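You operate a simulated robot arm through the tools that you are given. There is no shell and no other tool.

You are at the controls of a simulated two-armed robot. One attempt, no reset.

Task
Brush the old sealant off the pump under its cover.
Fine: use the brass brush and put it back; cover on again and locked. Set down upright: brass brush. What is to be rubbed or washed off counts as gone when no trace of it is left.

Only the result counts: the job must be done as asked and must still hold three seconds after the hand-in. Knocking over, shifting, dropping, spilling or breaking anything else fails it. Lids that push on must go on centred and level and be pressed home; caps that screw on are set level and turned clockwise until they are tight.

Robot
Two 7-joint arms with two-finger parallel grippers on one trunk that stands fixed in place. Base frame: the origin is at the foot of the trunk, x ahead of it, y to its left, z up. Units: mm, rad, N and s.
The left shoulder is at [70, 164, 1320], the right one opposite. With the tool pointing down near the work surface each hand reaches from about 320 to 860 mm from the base axis, measured 20 degrees to its own side. Payload 3.43 kg a hand.
Tool frame (each hand has its own): the origin (TCP) lies between the finger pads and is the grasp point; the fingertips stand 34 mm ahead of it; z points along the fingers, y is the line along which they close. Largest opening 128 mm; finger width 24, thickness 12; the body of the gripper, 48 by 130 mm, starts 96 mm behind the TCP.
Orientation is that of the tool frame in the base frame, as a unit quaternion [w, x, y, z]. With the fingers straight down and closing along the base's y, the tool's x points along the base's -x, its y along +y and its z along -z.

Tools
- The arms move only by the tool jog_arm. It takes "left_targets", "right_targets" or both (then of equal length, played together; a hand with none holds still); each is text: rows parted by semicolons, each of 7 numbers parted by spaces: the shift along the base's x, y, z in mm, then the turn, a rotation vector about the base's x, y, z in rad, then the opening, from 0 (shut) to 1 (fully open). In form: dx dy dz rx ry rz claw; .... A call has 1 to 20 rows; each row is the pose to reach, as a shift and turn from the pose commanded when the call began. A row lasts 0.2 s, in which the tool goes at most 50 mm and 0.15 rad; a call with a longer step from one row to the next is refused whole, and so is a gripper value outside its range. A pose out of reach is approached as far as the arm can. The call stops where the force on the tool passes 40 N (or 10 N more than at its start, if that is more) or the arm is blocked; 0.2 s more then pass. Each finger travels about 153 mm/s and halts on what it meets, pressing with about 33 N; the grip force reading is that of the motor and also rises with nothing between the fingers. The clock runs only during rows and for 0.2 s after the last one: add rows that repeat a pose to give the fingers time. The reply holds the time, the measured pose of the TCP, the force on the tool along the base axes, the opening and the grip force, in the units named above and with some noise, with the torque about the TCP (base axes, N m) and any sound that the robot's microphone picked up, and new pictures: "pictures" is both (left out), scene, wrist or none (wrist: the cameras of the hands that moved).
- Cameras (640 x 400 px; columns grow to the right, rows downward): "scene" is now at [131.3, 41.2, 1554.5]; the picture's right is [0.44, -0.90, 0.00], its down [-0.44, -0.22, -0.87] and it looks along [0.78, 0.38, -0.49] (base axes); focal length 317 px, centre (320, 200). "left" rides on the left gripper at [76, 11, -160] in its tool frame; the picture's right is [-0.15, 0.99, 0.00], its down [-0.88, -0.13, -0.46] and it looks along [-0.45, -0.07, 0.89] (tool axes); focal length 234 px, centre (320, 200). "right" rides on the right gripper at [76, -11, -160] in its tool frame; the picture's right is [0.15, 0.99, 0.00], its down [-0.88, 0.13, -0.46] and it looks along [-0.45, 0.07, 0.89] (tool axes); focal length 234 px, centre (320, 200). There is no depth. A picture from a camera that has moved, and an enlarged one, comes with that camera's place and axes in the base frame and with its lens.
- slide_trunk(by): slides the trunk up (or, below 0, down) by that many mm; the arms and the scene camera ride with it, the base frame stays. It gives what a move gives, with no picture.
- head_to(pan, tilt): turns the head with the scene camera to pan (to the left, within 1.501 rad either way) and tilt (down, from -0.506 to 1.204), counted from straight ahead of the robot. It gives what a move gives, and a new picture of the scene camera.
- close_up(camera, box): a new picture of the part [left, top, right, bottom] of that camera's present view, enlarged. It takes no simulated time.
- hand_in(): hands the job in; it is judged then, once.

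Places have to be worked out from the pictures, the camera data and where the tool is seen. Open the grippers and draw the arms clear of the work before you hand the job in, unless the task says otherwise.

The tools are called after ">>>" as a command line: name --argument value ..., lists and objects as JSON in quotes. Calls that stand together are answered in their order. jog_arm: Moves the arms, as the interface text tells. Its arguments: {"type":"object","properties":{"left_targets":{"type":"string"},"right_targets":{"type":"string"},"pictures":{"type":"string","enum":["both","scene","wrist","none"]}},"required":[]} The other tools are called the same way: slide_trunk (by) slides the trunk up or down; head_to (pan, tilt) turns the head that bears the scene camera; close_up (camera, box) takes an enlarged picture of a part of a camera's view; hand_in () hands the job in.

At the start:

```text
clock: 0.0
left_ee_pos: [424.4, 555.3, 1291.2]
left_orientation: [0.0, -0.001, 1.0, 0.0]
left_force: [0.5, 0.0, 0.4]
left_torque: [0.0, 0.01, -0.05]
left_grip_width: 128.1
left_finger_force: 0.0
right_ee_pos: [643.7, 73.2, 1312.5]
right_orientation: [0.0, 0.0, 1.0, 0.0]
right_force: [0.5, -0.1, -0.3]
right_torque: [0.01, 0.0, 0.0]
right_grip_width: 127.9
right_finger_force: 0.0
trunk travel left (down, up): [-800.0, 140.0]
head pan, tilt: [0.457, 0.513]
```

scene: 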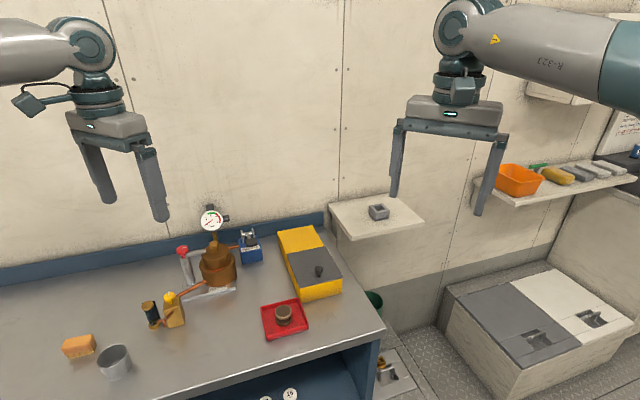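
right: 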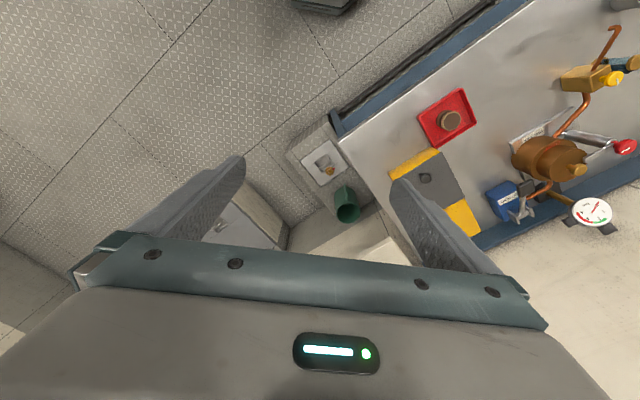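
left: 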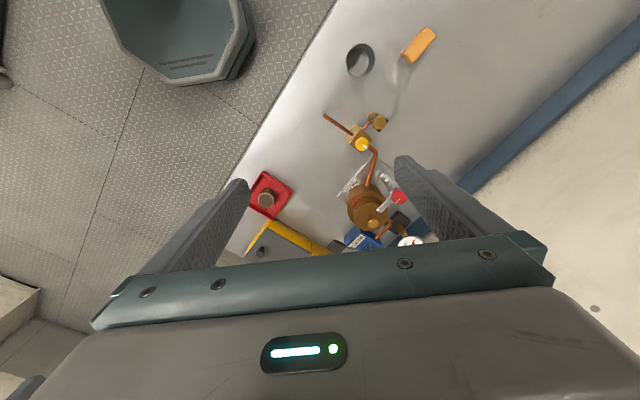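

I start by looking closer at the workbench and the shelves to find the pump, its cover and the brass brush.

>>> close_up --camera "scene" --box '[130, 190, 350, 340]'

>>> close_up --camera "scene" --box '[460, 100, 640, 240]'

>>> close_up --camera "right" --box '[400, 20, 640, 250]'

>>> close_up --camera "left" --box '[230, 20, 450, 260]'

>>> close_up --camera "scene" --box '[40, 300, 240, 400]'

>>> close_up --camera "scene" --box '[320, 180, 450, 400]'

```text
2.67 times, centred on (240, 265) of scene
camera zoom: at [131.3, 41.2, 1554.5], right [0.44, -0.9, 0.0], down [-0.44, -0.22, -0.87], along [0.78, 0.38, -0.49], focal length 844 px, centre (533, 27)
```

zoom: 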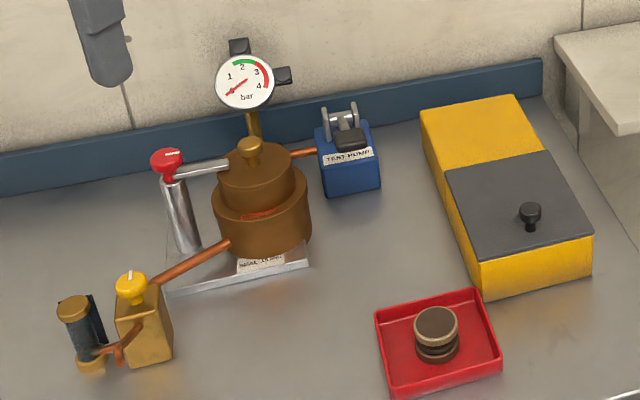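

```text
2.86 times, centred on (550, 170) of scene
camera zoom: at [131.3, 41.2, 1554.5], right [0.44, -0.9, 0.0], down [-0.44, -0.22, -0.87], along [0.78, 0.38, -0.49], focal length 905 px, centre (-337, 286)
```

zoom: 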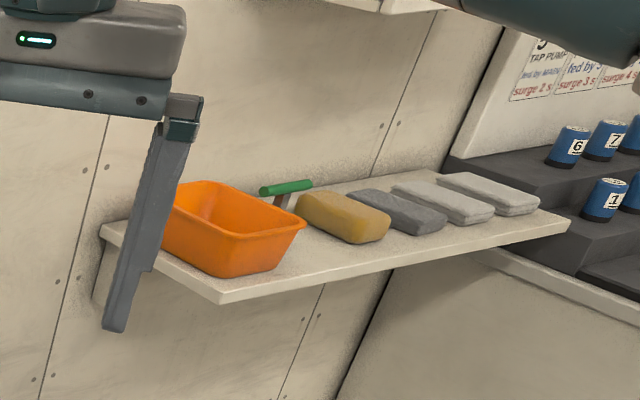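

```text
1.74 times, centred on (520, 135) of right
camera zoom: at [568.5, 61.7, 1471.9], right [-0.15, 0.99, 0.0], down [0.88, 0.13, 0.46], along [0.45, 0.07, -0.89], focal length 407 px, centre (-28, 313)
```

zoom: 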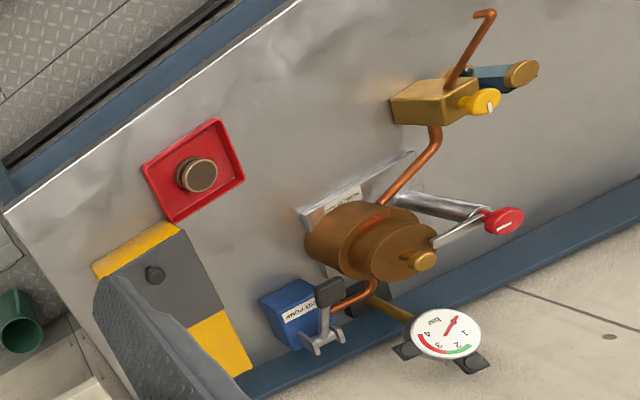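

```text
1.67 times, centred on (340, 140) of left
camera zoom: at [346.6, 566.2, 1449.9], right [0.15, 0.99, 0.0], down [0.88, -0.13, 0.46], along [0.45, -0.07, -0.89], focal length 390 px, centre (287, 300)
```

zoom: 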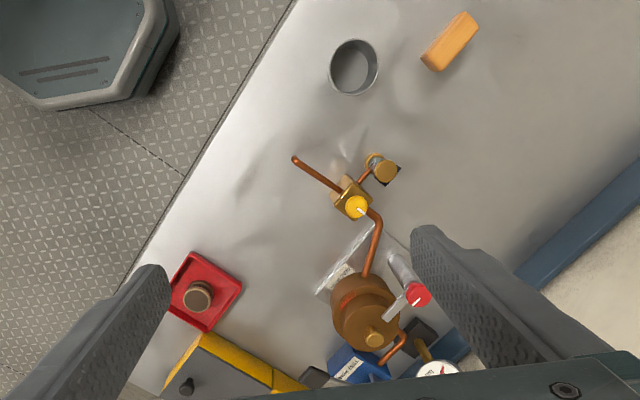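

```text
3.20 times, centred on (140, 350) of scene
camera zoom: at [131.3, 41.2, 1554.5], right [0.44, -0.9, 0.0], down [-0.44, -0.22, -0.87], along [0.78, 0.38, -0.49], focal length 1013 px, centre (896, -280)
```

zoom: 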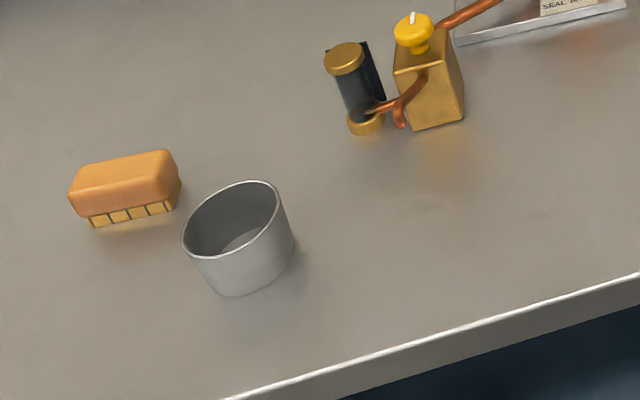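

```text
1.82 times, centred on (385, 290) of scene
camera zoom: at [131.3, 41.2, 1554.5], right [0.44, -0.9, 0.0], down [-0.44, -0.22, -0.87], along [0.78, 0.38, -0.49], focal length 576 px, centre (202, 36)
```

zoom: 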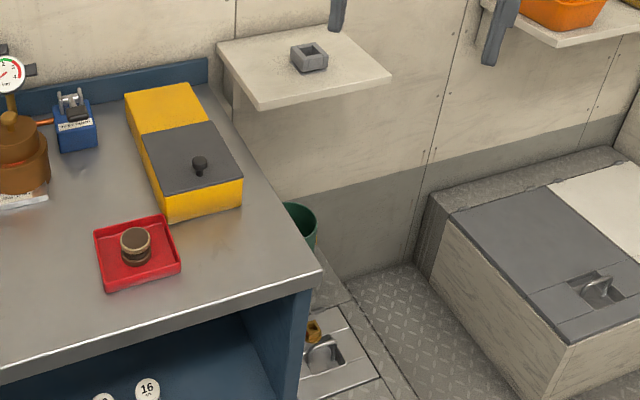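

The orange-wood block with brass tufts looks like the brass brush; I need to read labels and notices, so I turn the head around.

>>> head_to --pan -0.3 --tilt 0.5

>>> head_to --pan -1.2 --tilt 0.5

>>> head_to --pan 1.3 --tilt 0.6

>>> head_to --pan 0.2 --tilt 1.1

```text
clock: 1.1
left_ee_pos: [422.9, 554.6, 1292.9]
left_orientation: [0.0, 0.0, 1.0, -0.001]
left_force: [-0.1, -0.2, 0.2]
left_torque: [-0.04, 0.01, 0.03]
left_grip_width: 128.1
left_finger_force: 0.1
right_ee_pos: [643.9, 73.5, 1313.4]
right_orientation: [0.0, 0.0, 1.0, 0.0]
right_force: [0.7, -0.6, -0.1]
right_torque: [-0.04, 0.02, 0.01]
right_grip_width: 128.3
right_finger_force: 0.1
trunk travel left (down, up): [-800.0, 140.0]
head pan, tilt: [-0.3, 0.499]
camera scene: at [136.9, -25.7, 1555.8], right [-0.29, -0.96, 0.0], down [-0.46, 0.14, -0.88], along [0.84, -0.26, -0.48], focal length 317 px, centre (320, 200)
```

scene: 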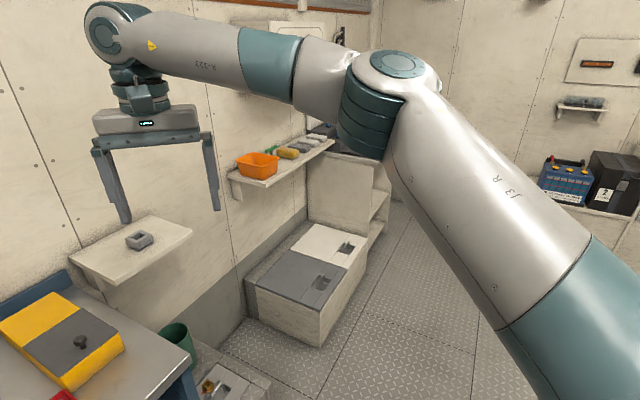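

```text
clock: 2.3
left_ee_pos: [423.8, 555.9, 1291.3]
left_orientation: [0.001, 0.0, 1.0, 0.001]
left_force: [-0.2, 0.5, -0.7]
left_torque: [0.02, 0.02, 0.02]
left_grip_width: 127.9
left_finger_force: 0.1
right_ee_pos: [643.2, 74.5, 1312.6]
right_orientation: [0.001, 0.0, 1.0, -0.001]
right_force: [0.0, 0.0, 0.2]
right_torque: [0.04, -0.02, 0.01]
right_grip_width: 127.9
right_finger_force: 0.0
trunk travel left (down, up): [-800.0, 140.0]
head pan, tilt: [-1.201, 0.499]
camera scene: at [82.9, -83.7, 1555.8], right [-0.93, -0.36, 0.0], down [-0.17, 0.45, -0.88], along [0.32, -0.82, -0.48], focal length 317 px, centre (320, 200)
```

scene: 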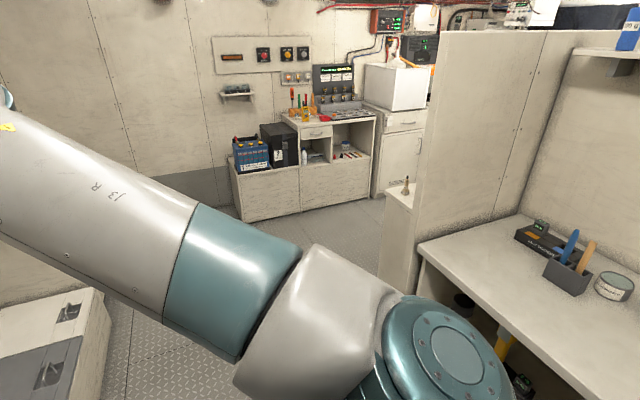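

```text
clock: 4.6
left_ee_pos: [422.7, 554.6, 1291.9]
left_orientation: [-0.001, 0.0, 1.0, 0.0]
left_force: [-0.7, 0.0, 0.2]
left_torque: [0.01, -0.01, -0.01]
left_grip_width: 127.8
left_finger_force: 0.0
right_ee_pos: [644.6, 74.5, 1312.8]
right_orientation: [0.0, 0.0, 1.0, 0.0]
right_force: [0.1, -0.8, 0.1]
right_torque: [0.01, -0.02, 0.0]
right_grip_width: 128.1
right_finger_force: 0.0
trunk travel left (down, up): [-800.0, 140.0]
head pan, tilt: [1.3, 0.6]
camera scene: at [73.6, 86.3, 1546.7], right [0.96, -0.27, 0.0], down [-0.15, -0.54, -0.82], along [0.22, 0.79, -0.57], focal length 317 px, centre (320, 200)
```

scene: 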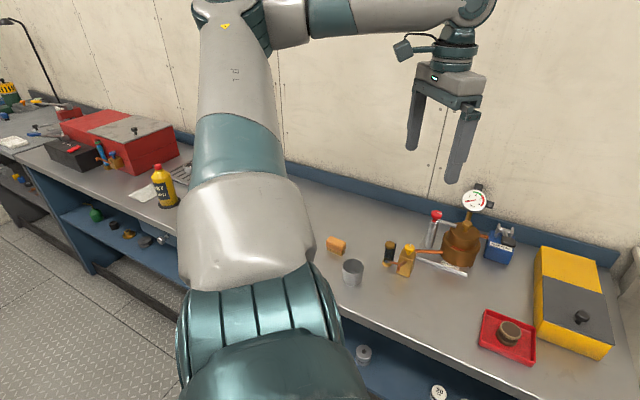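

```text
clock: 5.9
left_ee_pos: [423.1, 554.8, 1291.1]
left_orientation: [0.0, 0.0, 1.0, 0.0]
left_force: [0.3, 0.6, -0.7]
left_torque: [-0.01, -0.02, 0.01]
left_grip_width: 128.1
left_finger_force: 0.0
right_ee_pos: [644.5, 73.2, 1311.7]
right_orientation: [0.001, 0.0, 1.0, 0.0]
right_force: [0.4, 0.3, 0.4]
right_torque: [0.01, 0.02, -0.01]
right_grip_width: 127.7
right_finger_force: 0.2
trunk travel left (down, up): [-800.0, 140.0]
head pan, tilt: [0.201, 1.1]
camera scene: at [111.8, 13.8, 1508.1], right [0.2, -0.98, 0.0], down [-0.87, -0.18, -0.45], along [0.44, 0.09, -0.89], focal length 317 px, centre (320, 200)
```

scene: 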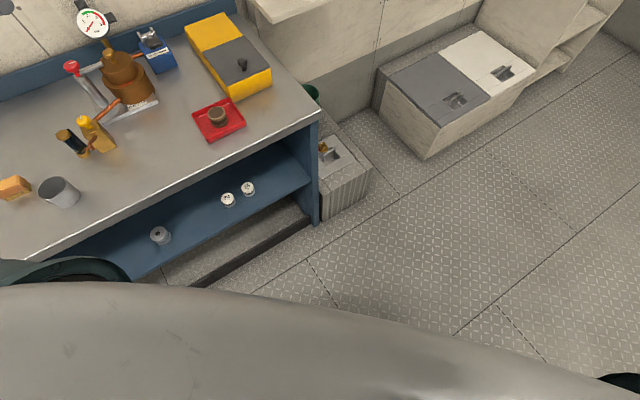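

The bench and floor hold several covered things; I point the head to the bench and the floor boxes and zoom in to read the labels.

>>> close_up --camera "scene" --box '[300, 70, 400, 220]'

>>> close_up --camera "scene" --box '[370, 20, 560, 170]'

>>> head_to --pan 0.75 --tilt 0.65

>>> close_up --camera "scene" --box '[280, 100, 400, 190]'

>>> close_up --camera "scene" --box '[250, 140, 400, 290]'

>>> close_up --camera "scene" --box '[330, 100, 480, 250]'

```text
2.67 times, centred on (350, 145) of scene
camera zoom: at [111.8, 13.8, 1508.1], right [0.2, -0.98, 0.0], down [-0.87, -0.18, -0.45], along [0.44, 0.09, -0.89], focal length 844 px, centre (240, 347)
```

zoom: 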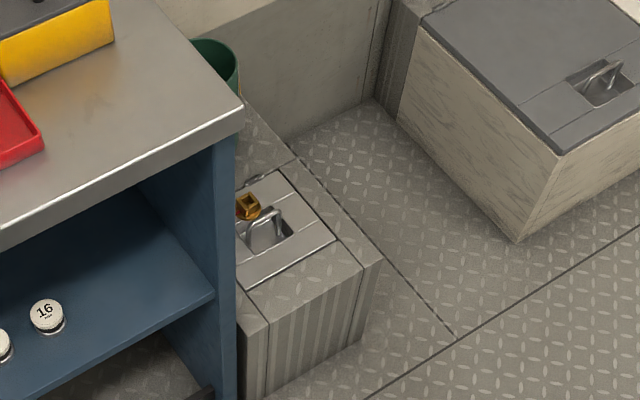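

```text
2.67 times, centred on (465, 95) of scene
camera zoom: at [111.8, 13.8, 1508.1], right [0.2, -0.98, 0.0], down [-0.87, -0.18, -0.45], along [0.44, 0.09, -0.89], focal length 844 px, centre (-67, 480)
```

zoom: 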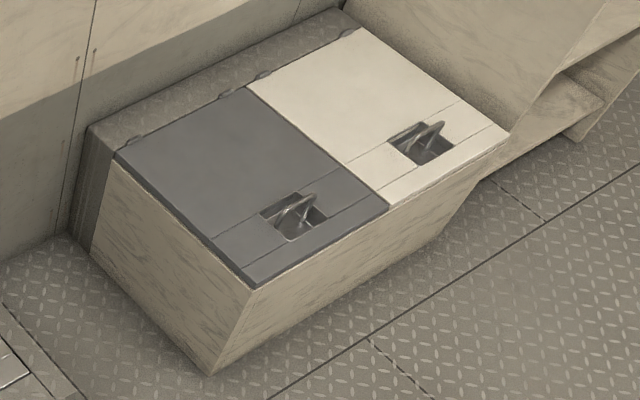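

```text
clock: 6.9
left_ee_pos: [423.0, 554.6, 1290.8]
left_orientation: [0.001, 0.0, 1.0, 0.0]
left_force: [0.5, -0.5, 0.1]
left_torque: [-0.01, -0.05, 0.01]
left_grip_width: 128.3
left_finger_force: 0.1
right_ee_pos: [644.3, 74.0, 1313.0]
right_orientation: [0.0, 0.0, 1.0, 0.0]
right_force: [-0.3, 0.2, 0.8]
right_torque: [-0.01, 0.02, -0.05]
right_grip_width: 127.9
right_finger_force: 0.1
trunk travel left (down, up): [-800.0, 140.0]
head pan, tilt: [0.75, 0.649]
camera scene: at [113.5, 60.2, 1542.4], right [0.68, -0.73, 0.0], down [-0.44, -0.41, -0.8], along [0.58, 0.54, -0.61], focal length 317 px, centre (320, 200)
```

scene: 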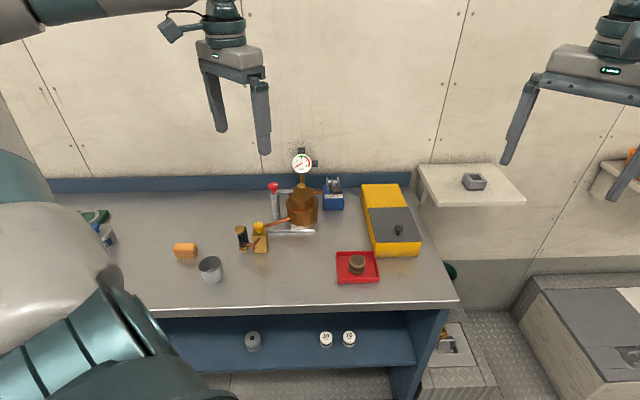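

```text
4.44 times, centred on (340, 145) of scene
camera zoom: at [113.5, 60.2, 1542.4], right [0.68, -0.73, 0.0], down [-0.44, -0.41, -0.8], along [0.58, 0.54, -0.61], focal length 1407 px, centre (231, 444)
```

zoom: 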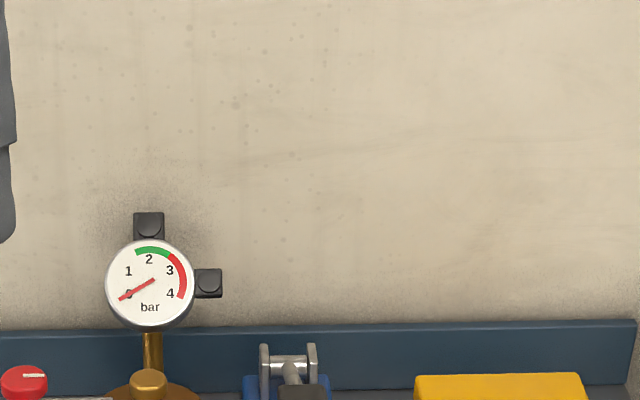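

```text
2.67 times, centred on (325, 215) of scene
camera zoom: at [113.5, 60.2, 1542.4], right [0.68, -0.73, 0.0], down [-0.44, -0.41, -0.8], along [0.58, 0.54, -0.61], focal length 844 px, centre (307, 160)
```

zoom: 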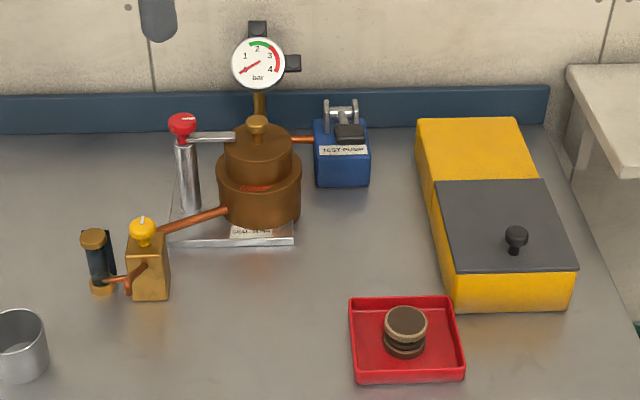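

```text
2.67 times, centred on (405, 175) of scene
camera zoom: at [113.5, 60.2, 1542.4], right [0.68, -0.73, 0.0], down [-0.44, -0.41, -0.8], along [0.58, 0.54, -0.61], focal length 844 px, centre (93, 267)
```

zoom: 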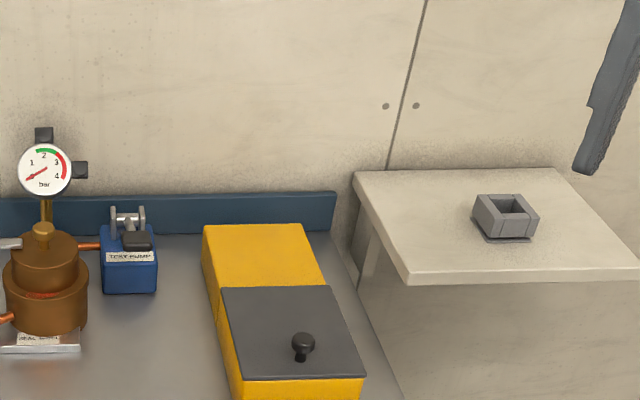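

The bronze pot with a top knob, a red-knobbed clamp arm and a red smear looks like the pump; its top knob is near (660, 643, 987). I bring the left hand's camera nearer to read the labels.

>>> jog_arm --left_targets "20 15 -25 0 0 0 1;40 30 -50 0 0 0 1;60 45 -75 0 0 0 1;80 60 -100 0 0 0 1;100 75 -120 0 0 0 1;100 75 -120 0 0 0 1" --pictures "both"

>>> close_up --camera "left" --box '[220, 60, 450, 260]'

```text
clock: 8.3
left_ee_pos: [523.9, 630.5, 1174.4]
left_orientation: [0.001, 0.0, 1.0, 0.0]
left_force: [-0.5, 0.6, 0.2]
left_torque: [0.01, -0.01, 0.02]
left_grip_width: 127.8
left_finger_force: 0.1
right_ee_pos: [642.6, 74.7, 1312.7]
right_orientation: [0.001, 0.001, 1.0, -0.001]
right_force: [-0.2, -0.3, 0.2]
right_torque: [-0.01, -0.01, 0.01]
right_grip_width: 128.0
right_finger_force: 0.0
trunk travel left (down, up): [-800.0, 140.0]
head pan, tilt: [0.75, 0.649]
camera scene: at [112.3, 60.0, 1542.5], right [0.68, -0.73, 0.0], down [-0.44, -0.41, -0.8], along [0.58, 0.54, -0.6], focal length 317 px, centre (320, 200)
camera left: at [447.0, 642.1, 1332.9], right [0.15, 0.99, 0.0], down [0.88, -0.13, 0.46], along [0.45, -0.07, -0.89], focal length 234 px, centre (320, 200)
```

scene: 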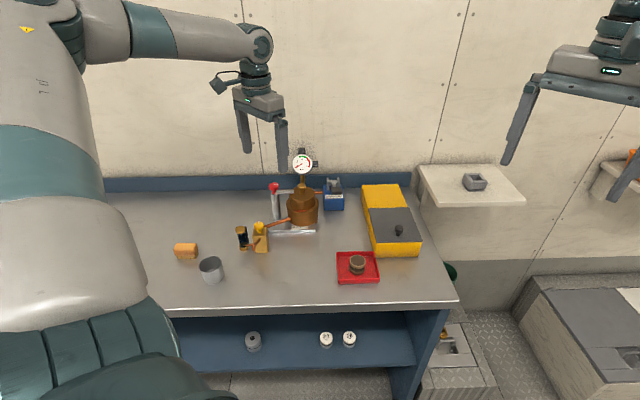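
left: 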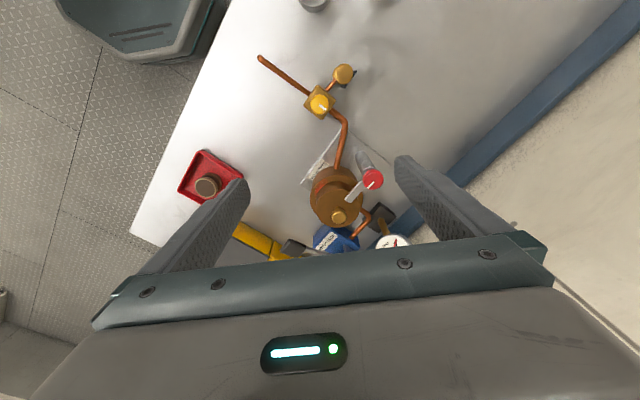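

```text
2.00 times, centred on (335, 160) of left
camera zoom: at [447.0, 642.1, 1332.9], right [0.15, 0.99, 0.0], down [0.88, -0.13, 0.46], along [0.45, -0.07, -0.89], focal length 468 px, centre (290, 280)
```

zoom: 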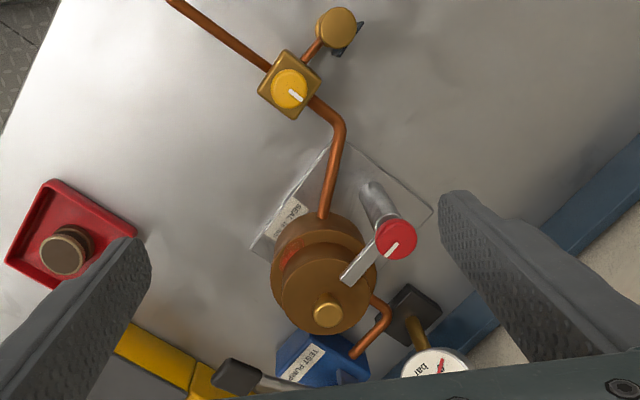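

The label on the base plate begins with "SEAL…" and a blue unit is "TEST PUMP". I lower the left hand's camera in front of the pump to read it.

>>> jog_arm --left_targets "0 -10 -40 0 0 0 1;0 -20 -80 0 0 0 1;0 -30 -120 0 0 0 1;0 -30 -140 0 0 0 1;0 -30 -140 0 0 0 1" --pictures "wrist"

>>> close_up --camera "left" --box '[240, 60, 480, 260]'

>>> close_up --camera "left" --box '[270, 120, 400, 220]'

```text
clock: 9.5
left_ee_pos: [525.0, 598.4, 1030.9]
left_orientation: [0.0, 0.0, 1.0, 0.0]
left_force: [0.7, 0.1, 0.6]
left_torque: [-0.01, 0.02, -0.02]
left_grip_width: 128.1
left_finger_force: 0.0
right_ee_pos: [643.2, 73.4, 1312.5]
right_orientation: [0.0, 0.0, 1.0, 0.0]
right_force: [0.0, -0.5, -0.2]
right_torque: [-0.01, 0.0, -0.02]
right_grip_width: 128.1
right_finger_force: 0.1
trunk travel left (down, up): [-800.0, 140.0]
head pan, tilt: [0.75, 0.649]
camera left: at [447.3, 610.7, 1189.8], right [0.15, 0.99, 0.0], down [0.88, -0.13, 0.46], along [0.45, -0.07, -0.89], focal length 234 px, centre (320, 200)
```

left: 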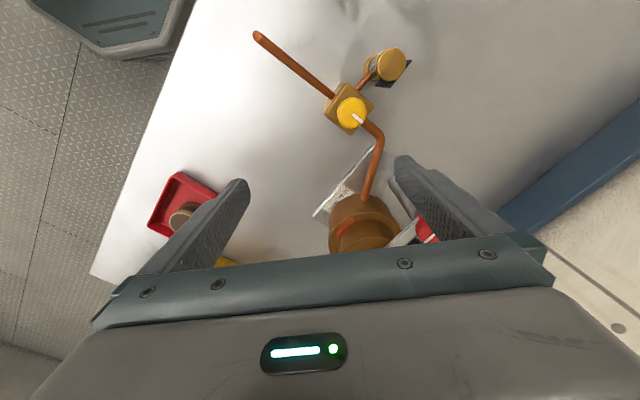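

```text
2.00 times, centred on (360, 160) of left
camera zoom: at [447.3, 610.7, 1189.8], right [0.15, 0.99, 0.0], down [0.88, -0.13, 0.46], along [0.45, -0.07, -0.89], focal length 468 px, centre (240, 280)
```

zoom: 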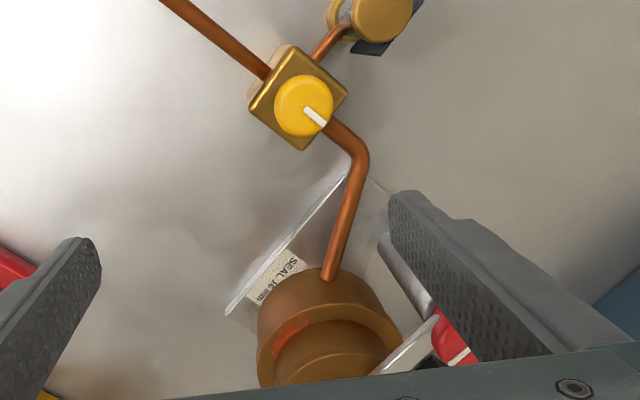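

```text
4.00 times, centred on (335, 170) of left
camera zoom: at [447.3, 610.7, 1189.8], right [0.15, 0.99, 0.0], down [0.88, -0.13, 0.46], along [0.45, -0.07, -0.89], focal length 937 px, centre (260, 320)
```

zoom: 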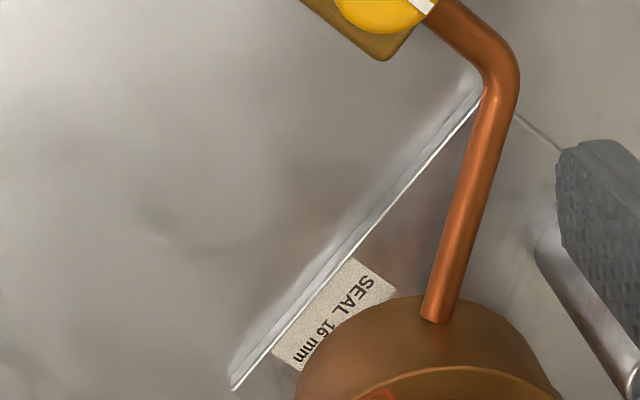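

The plate reads "SEAL 16 mm", so the bronze body is the pump. I zoom the scene camera onto it for the red smear and the cover's joint and lock.

>>> jog_arm --left_targets "-10 10 40 0 0 0 1;-20 40 80 0 0 0 1;-40 80 100 0 0 0 1;-60 120 100 0 0 0 1;-60 120 100 0 0 0 1" --pictures "wrist"

>>> close_up --camera "scene" --box '[265, 170, 345, 240]'

>>> close_up --camera "scene" --box '[170, 210, 290, 290]'

>>> close_up --camera "scene" --box '[330, 240, 390, 290]'

```text
refused: row 2 steps farther than a row can; nothing moved
```

```text
5.71 times, centred on (305, 205) of scene
camera zoom: at [113.0, 60.1, 1542.5], right [0.68, -0.73, 0.0], down [-0.44, -0.41, -0.8], along [0.58, 0.54, -0.6], focal length 1809 px, centre (406, 171)
```

zoom: 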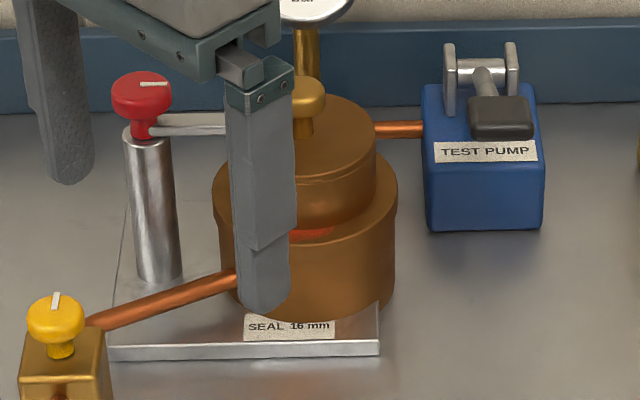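

```text
5.00 times, centred on (230, 250) of scene
camera zoom: at [113.0, 60.1, 1542.5], right [0.68, -0.73, 0.0], down [-0.44, -0.41, -0.8], along [0.58, 0.54, -0.6], focal length 1583 px, centre (770, -50)
```

zoom: 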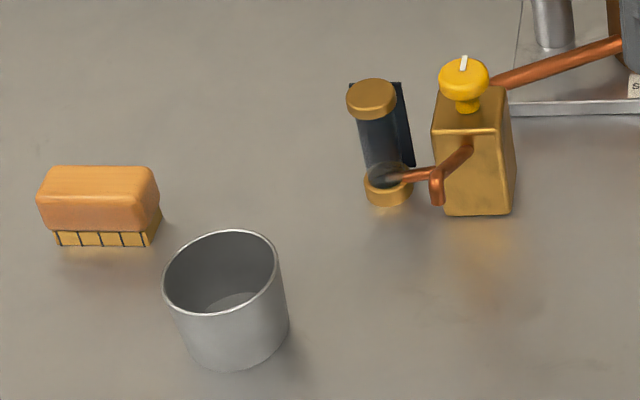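

```text
8.00 times, centred on (360, 265) of scene
camera zoom: at [113.0, 60.1, 1542.5], right [0.68, -0.73, 0.0], down [-0.44, -0.41, -0.8], along [0.58, 0.54, -0.6], focal length 2533 px, centre (0, -320)
```

zoom: 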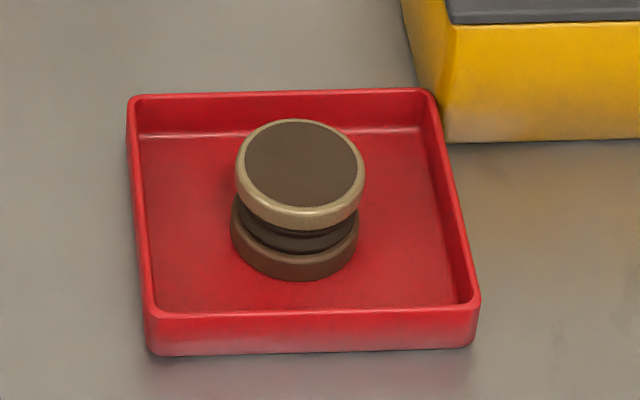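

The left finger hides part of the pump; I draw the left hand back up and left and look again.

>>> jog_arm --left_targets "-10 5 40 0 0 0 1;-20 20 80 0 0 0 1;-40 50 110 0 0 0 1;-60 80 130 0 0 0 1;-80 110 150 0 0 0 1;-80 110 150 0 0 0 1" --pictures "wrist"

>>> close_up --camera "scene" --box '[265, 170, 345, 240]'

>>> close_up --camera "left" --box '[230, 40, 420, 240]'

```text
clock: 10.9
left_ee_pos: [444.3, 709.1, 1182.3]
left_orientation: [-0.001, 0.001, 1.0, 0.0]
left_force: [0.8, -0.9, 0.8]
left_torque: [-0.01, 0.02, -0.02]
left_grip_width: 127.8
left_finger_force: 0.0
right_ee_pos: [644.3, 72.9, 1312.1]
right_orientation: [0.001, 0.0, 1.0, 0.0]
right_force: [-0.8, 0.0, 0.0]
right_torque: [0.02, -0.01, 0.0]
right_grip_width: 128.0
right_finger_force: 0.1
trunk travel left (down, up): [-800.0, 140.0]
head pan, tilt: [0.75, 0.649]
camera left: at [367.9, 721.9, 1342.0], right [0.15, 0.99, 0.0], down [0.88, -0.13, 0.46], along [0.45, -0.07, -0.89], focal length 234 px, centre (320, 200)
```

left: 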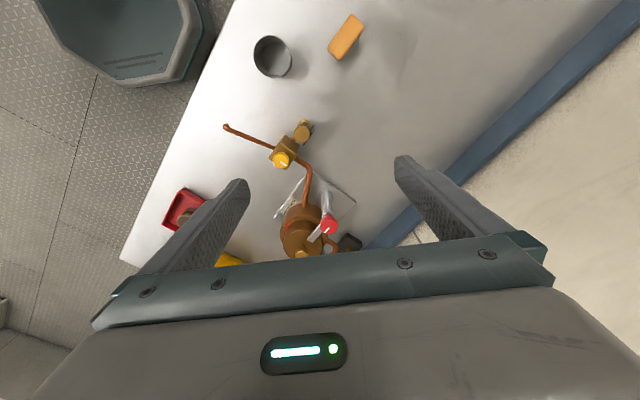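

```text
5.71 times, centred on (305, 205) of scene
camera zoom: at [114.2, 59.9, 1542.4], right [0.68, -0.73, 0.0], down [-0.44, -0.41, -0.8], along [0.58, 0.54, -0.6], focal length 1809 px, centre (406, 171)
```

zoom: 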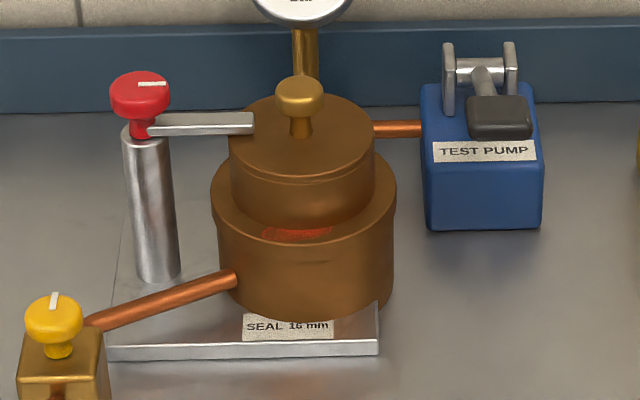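

```text
2.00 times, centred on (325, 140) of left
camera zoom: at [367.9, 721.9, 1342.0], right [0.15, 0.99, 0.0], down [0.88, -0.13, 0.46], along [0.45, -0.07, -0.89], focal length 468 px, centre (310, 320)
```

zoom: 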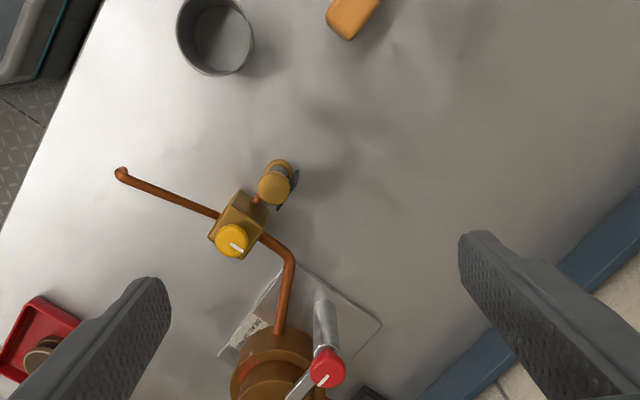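

I now understand the layout: upper bronze cylinder with gold knob (≈660, 643) is the cover, and the red knob with arm on a pillar (≈597, 703, 994) is its lock. I check the sight glass and gauge before opening.

>>> close_up --camera "scene" --box '[230, 215, 275, 255]'

>>> close_up --camera "scene" --box '[285, 145, 325, 180]'

>>> close_up --camera "scene" --box '[285, 180, 325, 220]'

>>> close_up --camera "scene" --box '[420, 300, 500, 390]'

```text
10.00 times, centred on (252, 235) of scene
camera zoom: at [114.2, 59.9, 1542.4], right [0.68, -0.73, 0.0], down [-0.44, -0.41, -0.8], along [0.58, 0.54, -0.6], focal length 3166 px, centre (995, -150)
```

zoom: 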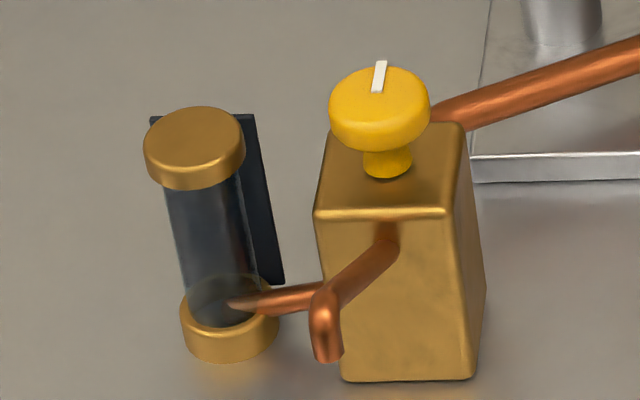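

```text
11.43 times, centred on (305, 162) of scene
camera zoom: at [114.2, 59.9, 1542.4], right [0.68, -0.73, 0.0], down [-0.44, -0.41, -0.8], along [0.58, 0.54, -0.6], focal length 3619 px, centre (491, 629)
```

zoom: 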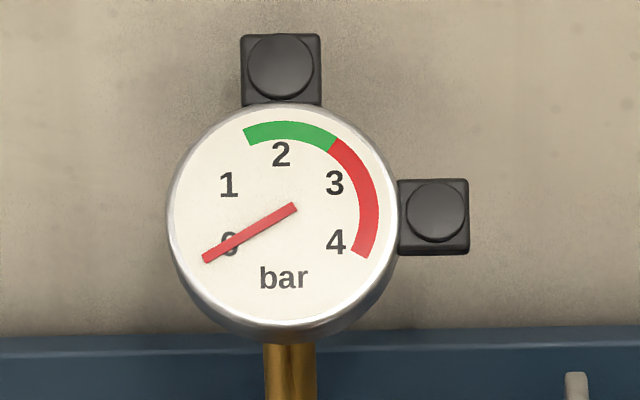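

```text
10.00 times, centred on (305, 200) of scene
camera zoom: at [114.2, 59.9, 1542.4], right [0.68, -0.73, 0.0], down [-0.44, -0.41, -0.8], along [0.58, 0.54, -0.6], focal length 3166 px, centre (470, 200)
```

zoom: 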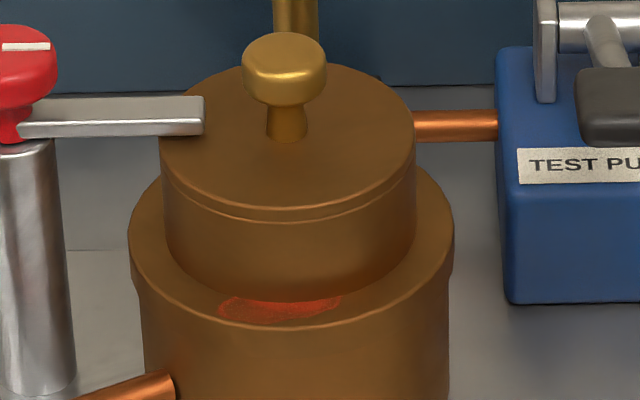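

```text
4.44 times, centred on (460, 345) of scene
camera zoom: at [114.2, 59.9, 1542.4], right [0.68, -0.73, 0.0], down [-0.44, -0.41, -0.8], along [0.58, 0.54, -0.6], focal length 1407 px, centre (-302, -444)
```

zoom: 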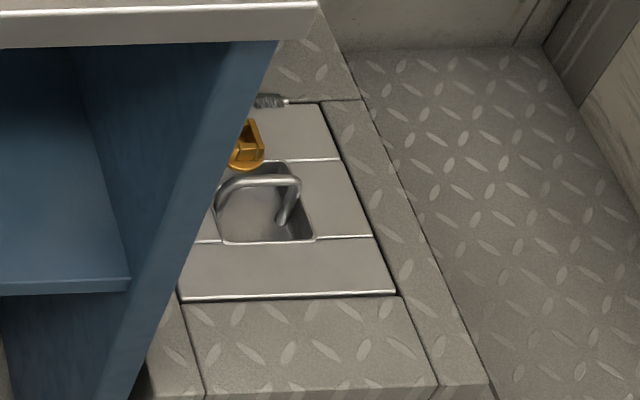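

Gauge reads 0 bar and the sight glass looks empty, so opening should be safe. I bring the left hand above the red lock knob, turned so the fingers will close across the arm's direction.

>>> jog_arm --left_targets "25 0 0 0 0 -0.13 1;50 0 0 0 0 -0.26 1;75 0 0 0 0 -0.39 1;100 0 -20 0 0 -0.52 1;125 0 -40 0 0 -0.65 1;153 -6 -60 0 0 -0.76 1;153 -6 -60 0 0 -0.76 1" --pictures "both"

>>> close_up --camera "left" --box '[200, 100, 440, 280]'

>>> close_up --camera "scene" --box '[240, 100, 350, 220]'

```text
clock: 12.5
left_ee_pos: [596.2, 705.1, 1121.6]
left_orientation: [0.001, 0.371, 0.929, -0.001]
left_force: [-0.5, 0.0, -0.8]
left_torque: [0.0, -0.02, 0.05]
left_grip_width: 128.1
left_finger_force: 0.0
right_ee_pos: [644.0, 73.7, 1313.1]
right_orientation: [0.0, 0.0, 1.0, 0.0]
right_force: [-0.6, -0.7, -0.5]
right_torque: [0.04, -0.01, -0.03]
right_grip_width: 128.0
right_finger_force: 0.1
trunk travel left (down, up): [-800.0, 140.0]
head pan, tilt: [0.75, 0.649]
camera scene: at [112.4, 60.5, 1542.5], right [0.68, -0.73, 0.0], down [-0.44, -0.41, -0.8], along [0.58, 0.54, -0.6], focal length 317 px, centre (320, 200)
camera left: at [547.5, 764.9, 1280.7], right [0.79, 0.62, 0.0], down [0.55, -0.7, 0.46], along [0.28, -0.36, -0.89], focal length 234 px, centre (320, 200)
```

scene: 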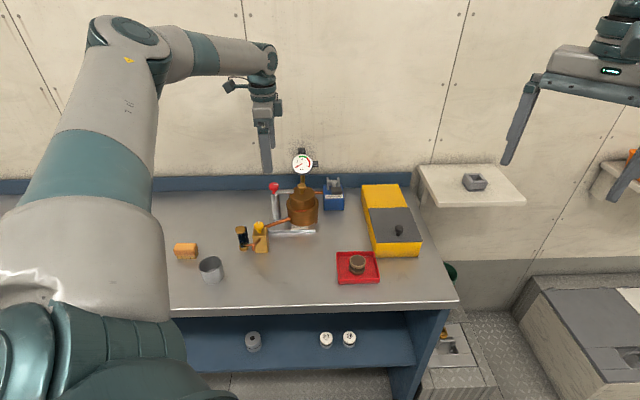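
left: 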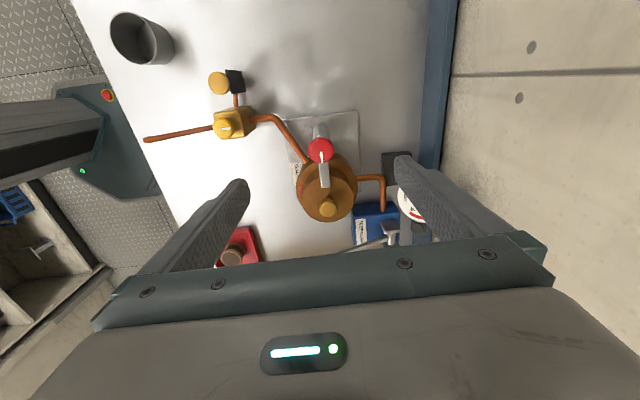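

```text
2.22 times, centred on (320, 190) of left
camera zoom: at [547.5, 764.9, 1280.7], right [0.79, 0.62, 0.0], down [0.55, -0.7, 0.46], along [0.28, -0.36, -0.89], focal length 520 px, centre (320, 222)
```

zoom: 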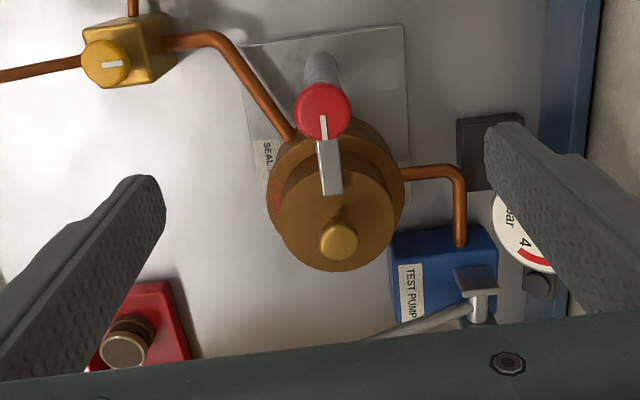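

```text
3.33 times, centred on (295, 160) of scene
camera zoom: at [112.4, 60.5, 1542.5], right [0.68, -0.73, 0.0], down [-0.44, -0.41, -0.8], along [0.58, 0.54, -0.6], focal length 1055 px, centre (403, 333)
```

zoom: 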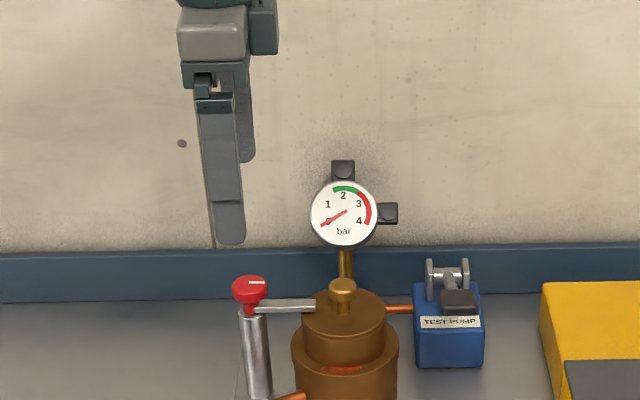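

The red knob lies right below the hand at about (595, 705, 994). I descend, and close on it.

>>> jog_arm --left_targets "0 0 -40 0 0 0 1;0 0 -80 0 0 0 0.8;0 0 -105 0 0 0 0.6;0 0 -118 0 0 0 0.5;0 0 -118 0 0 0 0.5" --pictures "both"

>>> close_up --camera "scene" --box '[240, 130, 330, 230]'

>>> close_up --camera "left" --box '[200, 100, 440, 280]'

```text
clock: 13.7
left_ee_pos: [594.5, 703.2, 1001.0]
left_orientation: [-0.001, 0.371, 0.929, -0.001]
left_force: [0.2, 0.3, -0.6]
left_torque: [0.01, 0.0, 0.0]
left_grip_width: 64.1
left_finger_force: 0.0
right_ee_pos: [644.2, 74.1, 1311.9]
right_orientation: [0.0, 0.0, 1.0, 0.0]
right_force: [-0.6, -0.4, 0.9]
right_torque: [0.0, -0.01, 0.01]
right_grip_width: 128.0
right_finger_force: 0.0
trunk travel left (down, up): [-800.0, 140.0]
head pan, tilt: [0.75, 0.649]
camera scene: at [113.0, 61.0, 1542.4], right [0.68, -0.73, 0.0], down [-0.44, -0.41, -0.8], along [0.58, 0.54, -0.6], focal length 317 px, centre (320, 200)
camera left: at [546.2, 764.4, 1160.6], right [0.79, 0.62, 0.0], down [0.55, -0.7, 0.46], along [0.28, -0.36, -0.89], focal length 234 px, centre (320, 200)
```

scene: 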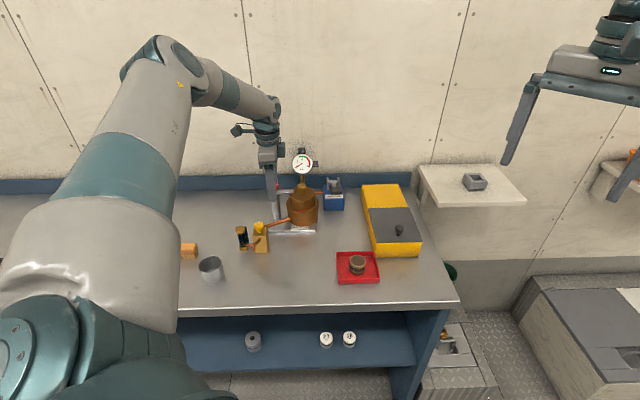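
left: 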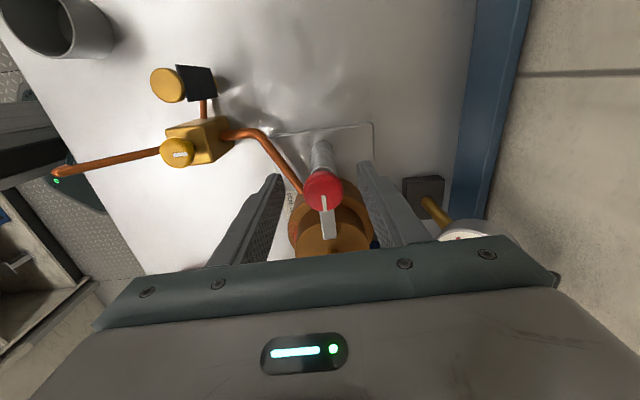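

```text
4.00 times, centred on (285, 180) of scene
camera zoom: at [113.0, 61.0, 1542.4], right [0.68, -0.73, 0.0], down [-0.44, -0.41, -0.8], along [0.58, 0.54, -0.6], focal length 1266 px, centre (460, 280)
```

zoom: 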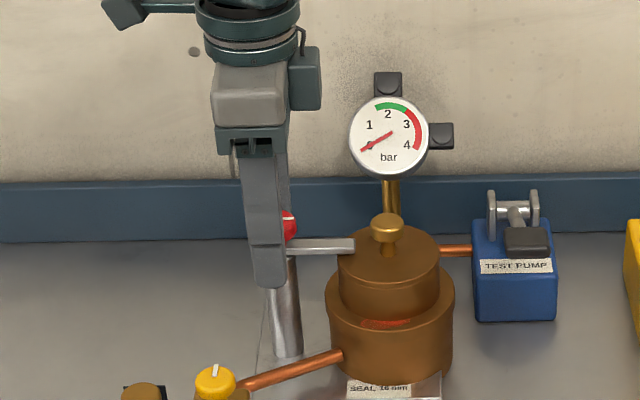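

```text
2.22 times, centred on (320, 190) of left
camera zoom: at [546.2, 764.4, 1160.6], right [0.79, 0.62, 0.0], down [0.55, -0.7, 0.46], along [0.28, -0.36, -0.89], focal length 520 px, centre (320, 222)
```

zoom: 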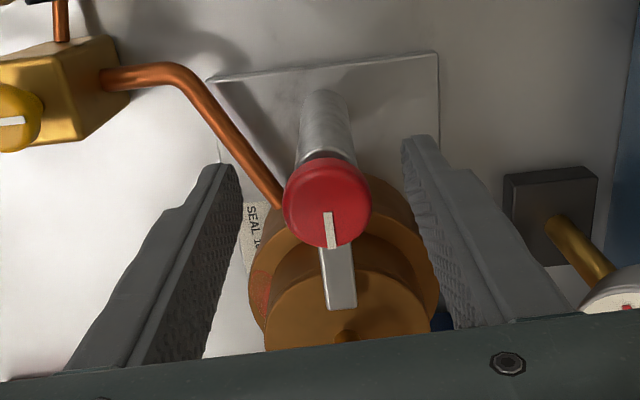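

The knob sits between the fingers. I close on it.

>>> jog_arm --left_targets "0 2 -4 0 0 0 0.3;0 2 -4 0 0 0 0.2;0 2 -4 0 0 0 0.2;0 2 -4 0 0 0 0.2" --pictures "wrist"

```text
clock: 14.7
left_ee_pos: [595.2, 706.0, 998.9]
left_orientation: [0.001, 0.371, 0.929, 0.001]
left_force: [-0.2, 2.1, 3.2]
left_torque: [0.44, 0.42, 0.03]
left_grip_width: 31.5
left_finger_force: 44.8
right_ee_pos: [644.0, 73.6, 1312.0]
right_orientation: [0.0, 0.0, 1.0, 0.0]
right_force: [0.3, 0.5, -0.7]
right_torque: [0.02, 0.01, -0.01]
right_grip_width: 128.2
right_finger_force: 0.0
trunk travel left (down, up): [-800.0, 140.0]
head pan, tilt: [0.75, 0.649]
camera left: at [546.8, 766.7, 1157.6], right [0.79, 0.62, 0.0], down [0.55, -0.7, 0.46], along [0.28, -0.36, -0.89], focal length 234 px, centre (320, 200)
```

left: 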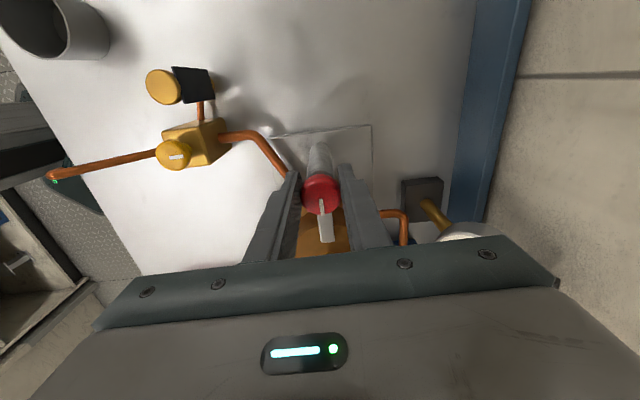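

Gripped at 31.5 mm. I turn counter-clockwise a little to test which way the lock moves, watching the torque.

>>> jog_arm --left_targets "0 0 0 0 0 0.1 0.2;0 0 0 0 0 0.2 0.2;0 0 0 0 0 0.3 0.2;0 0 0 0 0 0.3 0.2" --pictures "wrist"

>>> close_up --camera "scene" --box '[240, 130, 330, 230]'

```text
clock: 15.7
left_ee_pos: [593.5, 705.6, 998.8]
left_orientation: [-0.001, 0.227, 0.974, 0.0]
left_force: [-1.8, 1.6, 4.1]
left_torque: [-0.12, -0.14, 0.01]
left_grip_width: 31.4
left_finger_force: 45.1
right_ee_pos: [643.7, 73.4, 1312.6]
right_orientation: [0.0, -0.001, 1.0, 0.0]
right_force: [-0.5, -0.4, -0.5]
right_torque: [-0.01, 0.0, -0.01]
right_grip_width: 128.2
right_finger_force: 0.1
trunk travel left (down, up): [-800.0, 140.0]
head pan, tilt: [0.75, 0.649]
camera left: at [530.6, 749.2, 1157.6], right [0.57, 0.82, 0.0], down [0.73, -0.51, 0.46], along [0.38, -0.26, -0.89], focal length 234 px, centre (320, 200)
```

left: 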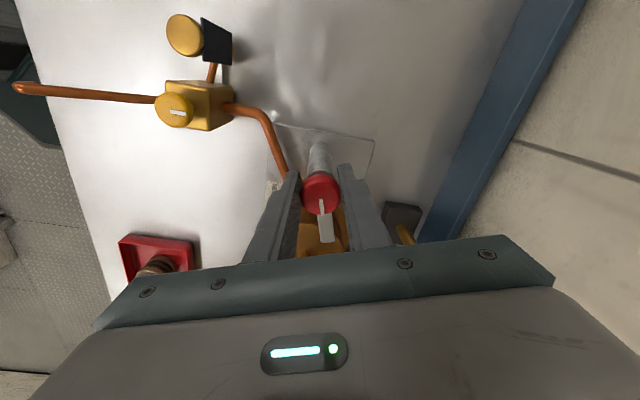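

```text
4.00 times, centred on (285, 180) of scene
camera zoom: at [112.5, 60.1, 1542.5], right [0.68, -0.73, 0.0], down [-0.44, -0.41, -0.8], along [0.58, 0.54, -0.6], focal length 1266 px, centre (460, 280)
```

zoom: 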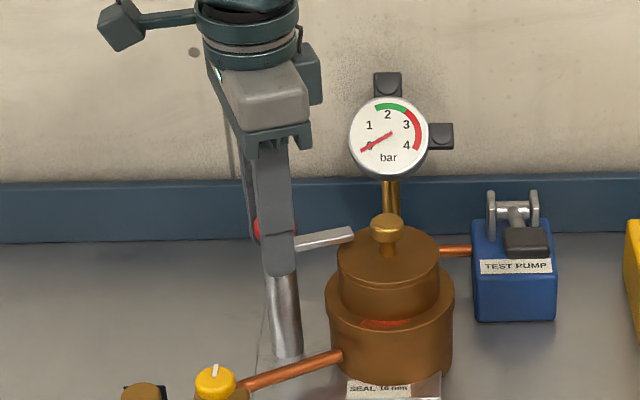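

The arm turns with the knob with no resistance. I continue counter-clockwise to about 90° in all, then release and raise.

>>> jog_arm --left_targets "0 0 0 0 0 0.14 0.2;0 0 0 0 0 0.28 0.2;0 0 0 0 0 0.42 0.2;0 0 0 0 0 0.56 0.2;0 0 0 0 0 0.7 0.2;0 0 0 0 0 0.84 0.2;0 0 0 0 0 0.98 0.2;0 0 0 0 0 1.12 0.2;0 0 0 0 0 1.26 0.2;0 0 0 0 0 1.26 0.2" --pictures "both"

>>> close_up --camera "scene" --box '[240, 130, 330, 230]'

```text
clock: 17.9
left_ee_pos: [595.1, 701.6, 998.8]
left_orientation: [-0.001, -0.389, 0.921, 0.0]
left_force: [-12.4, -32.1, -21.0]
left_torque: [-0.3, 0.17, -0.03]
left_grip_width: 31.2
left_finger_force: 45.5
right_ee_pos: [644.6, 71.2, 1312.3]
right_orientation: [0.0, 0.0, 1.0, 0.001]
right_force: [-0.3, 0.2, 0.0]
right_torque: [-0.03, -0.02, 0.04]
right_grip_width: 128.2
right_finger_force: 0.0
trunk travel left (down, up): [-800.0, 140.0]
head pan, tilt: [0.75, 0.649]
camera scene: at [114.0, 57.5, 1542.4], right [0.68, -0.73, 0.0], down [-0.44, -0.41, -0.8], along [0.58, 0.54, -0.6], focal length 317 px, centre (320, 200)
camera left: at [534.2, 655.3, 1158.1], right [-0.61, 0.79, 0.0], down [0.71, 0.54, 0.45], along [0.36, 0.28, -0.89], focal length 234 px, centre (320, 200)
```

scene: 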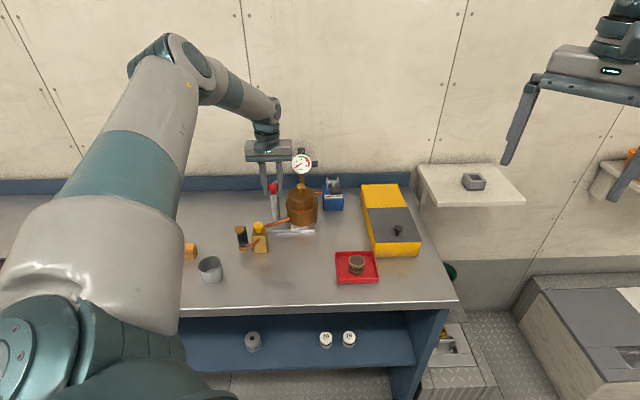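
left: 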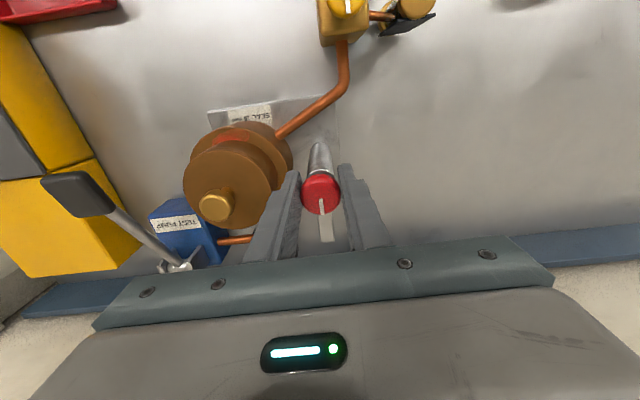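

```text
4.00 times, centred on (285, 180) of scene
camera zoom: at [114.0, 57.5, 1542.4], right [0.68, -0.73, 0.0], down [-0.44, -0.41, -0.8], along [0.58, 0.54, -0.6], focal length 1266 px, centre (460, 280)
```

zoom: 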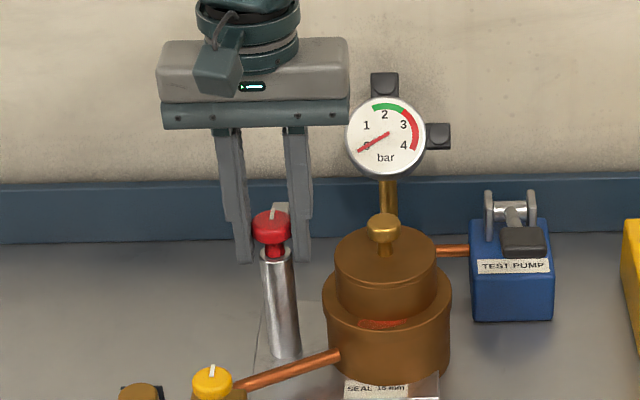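

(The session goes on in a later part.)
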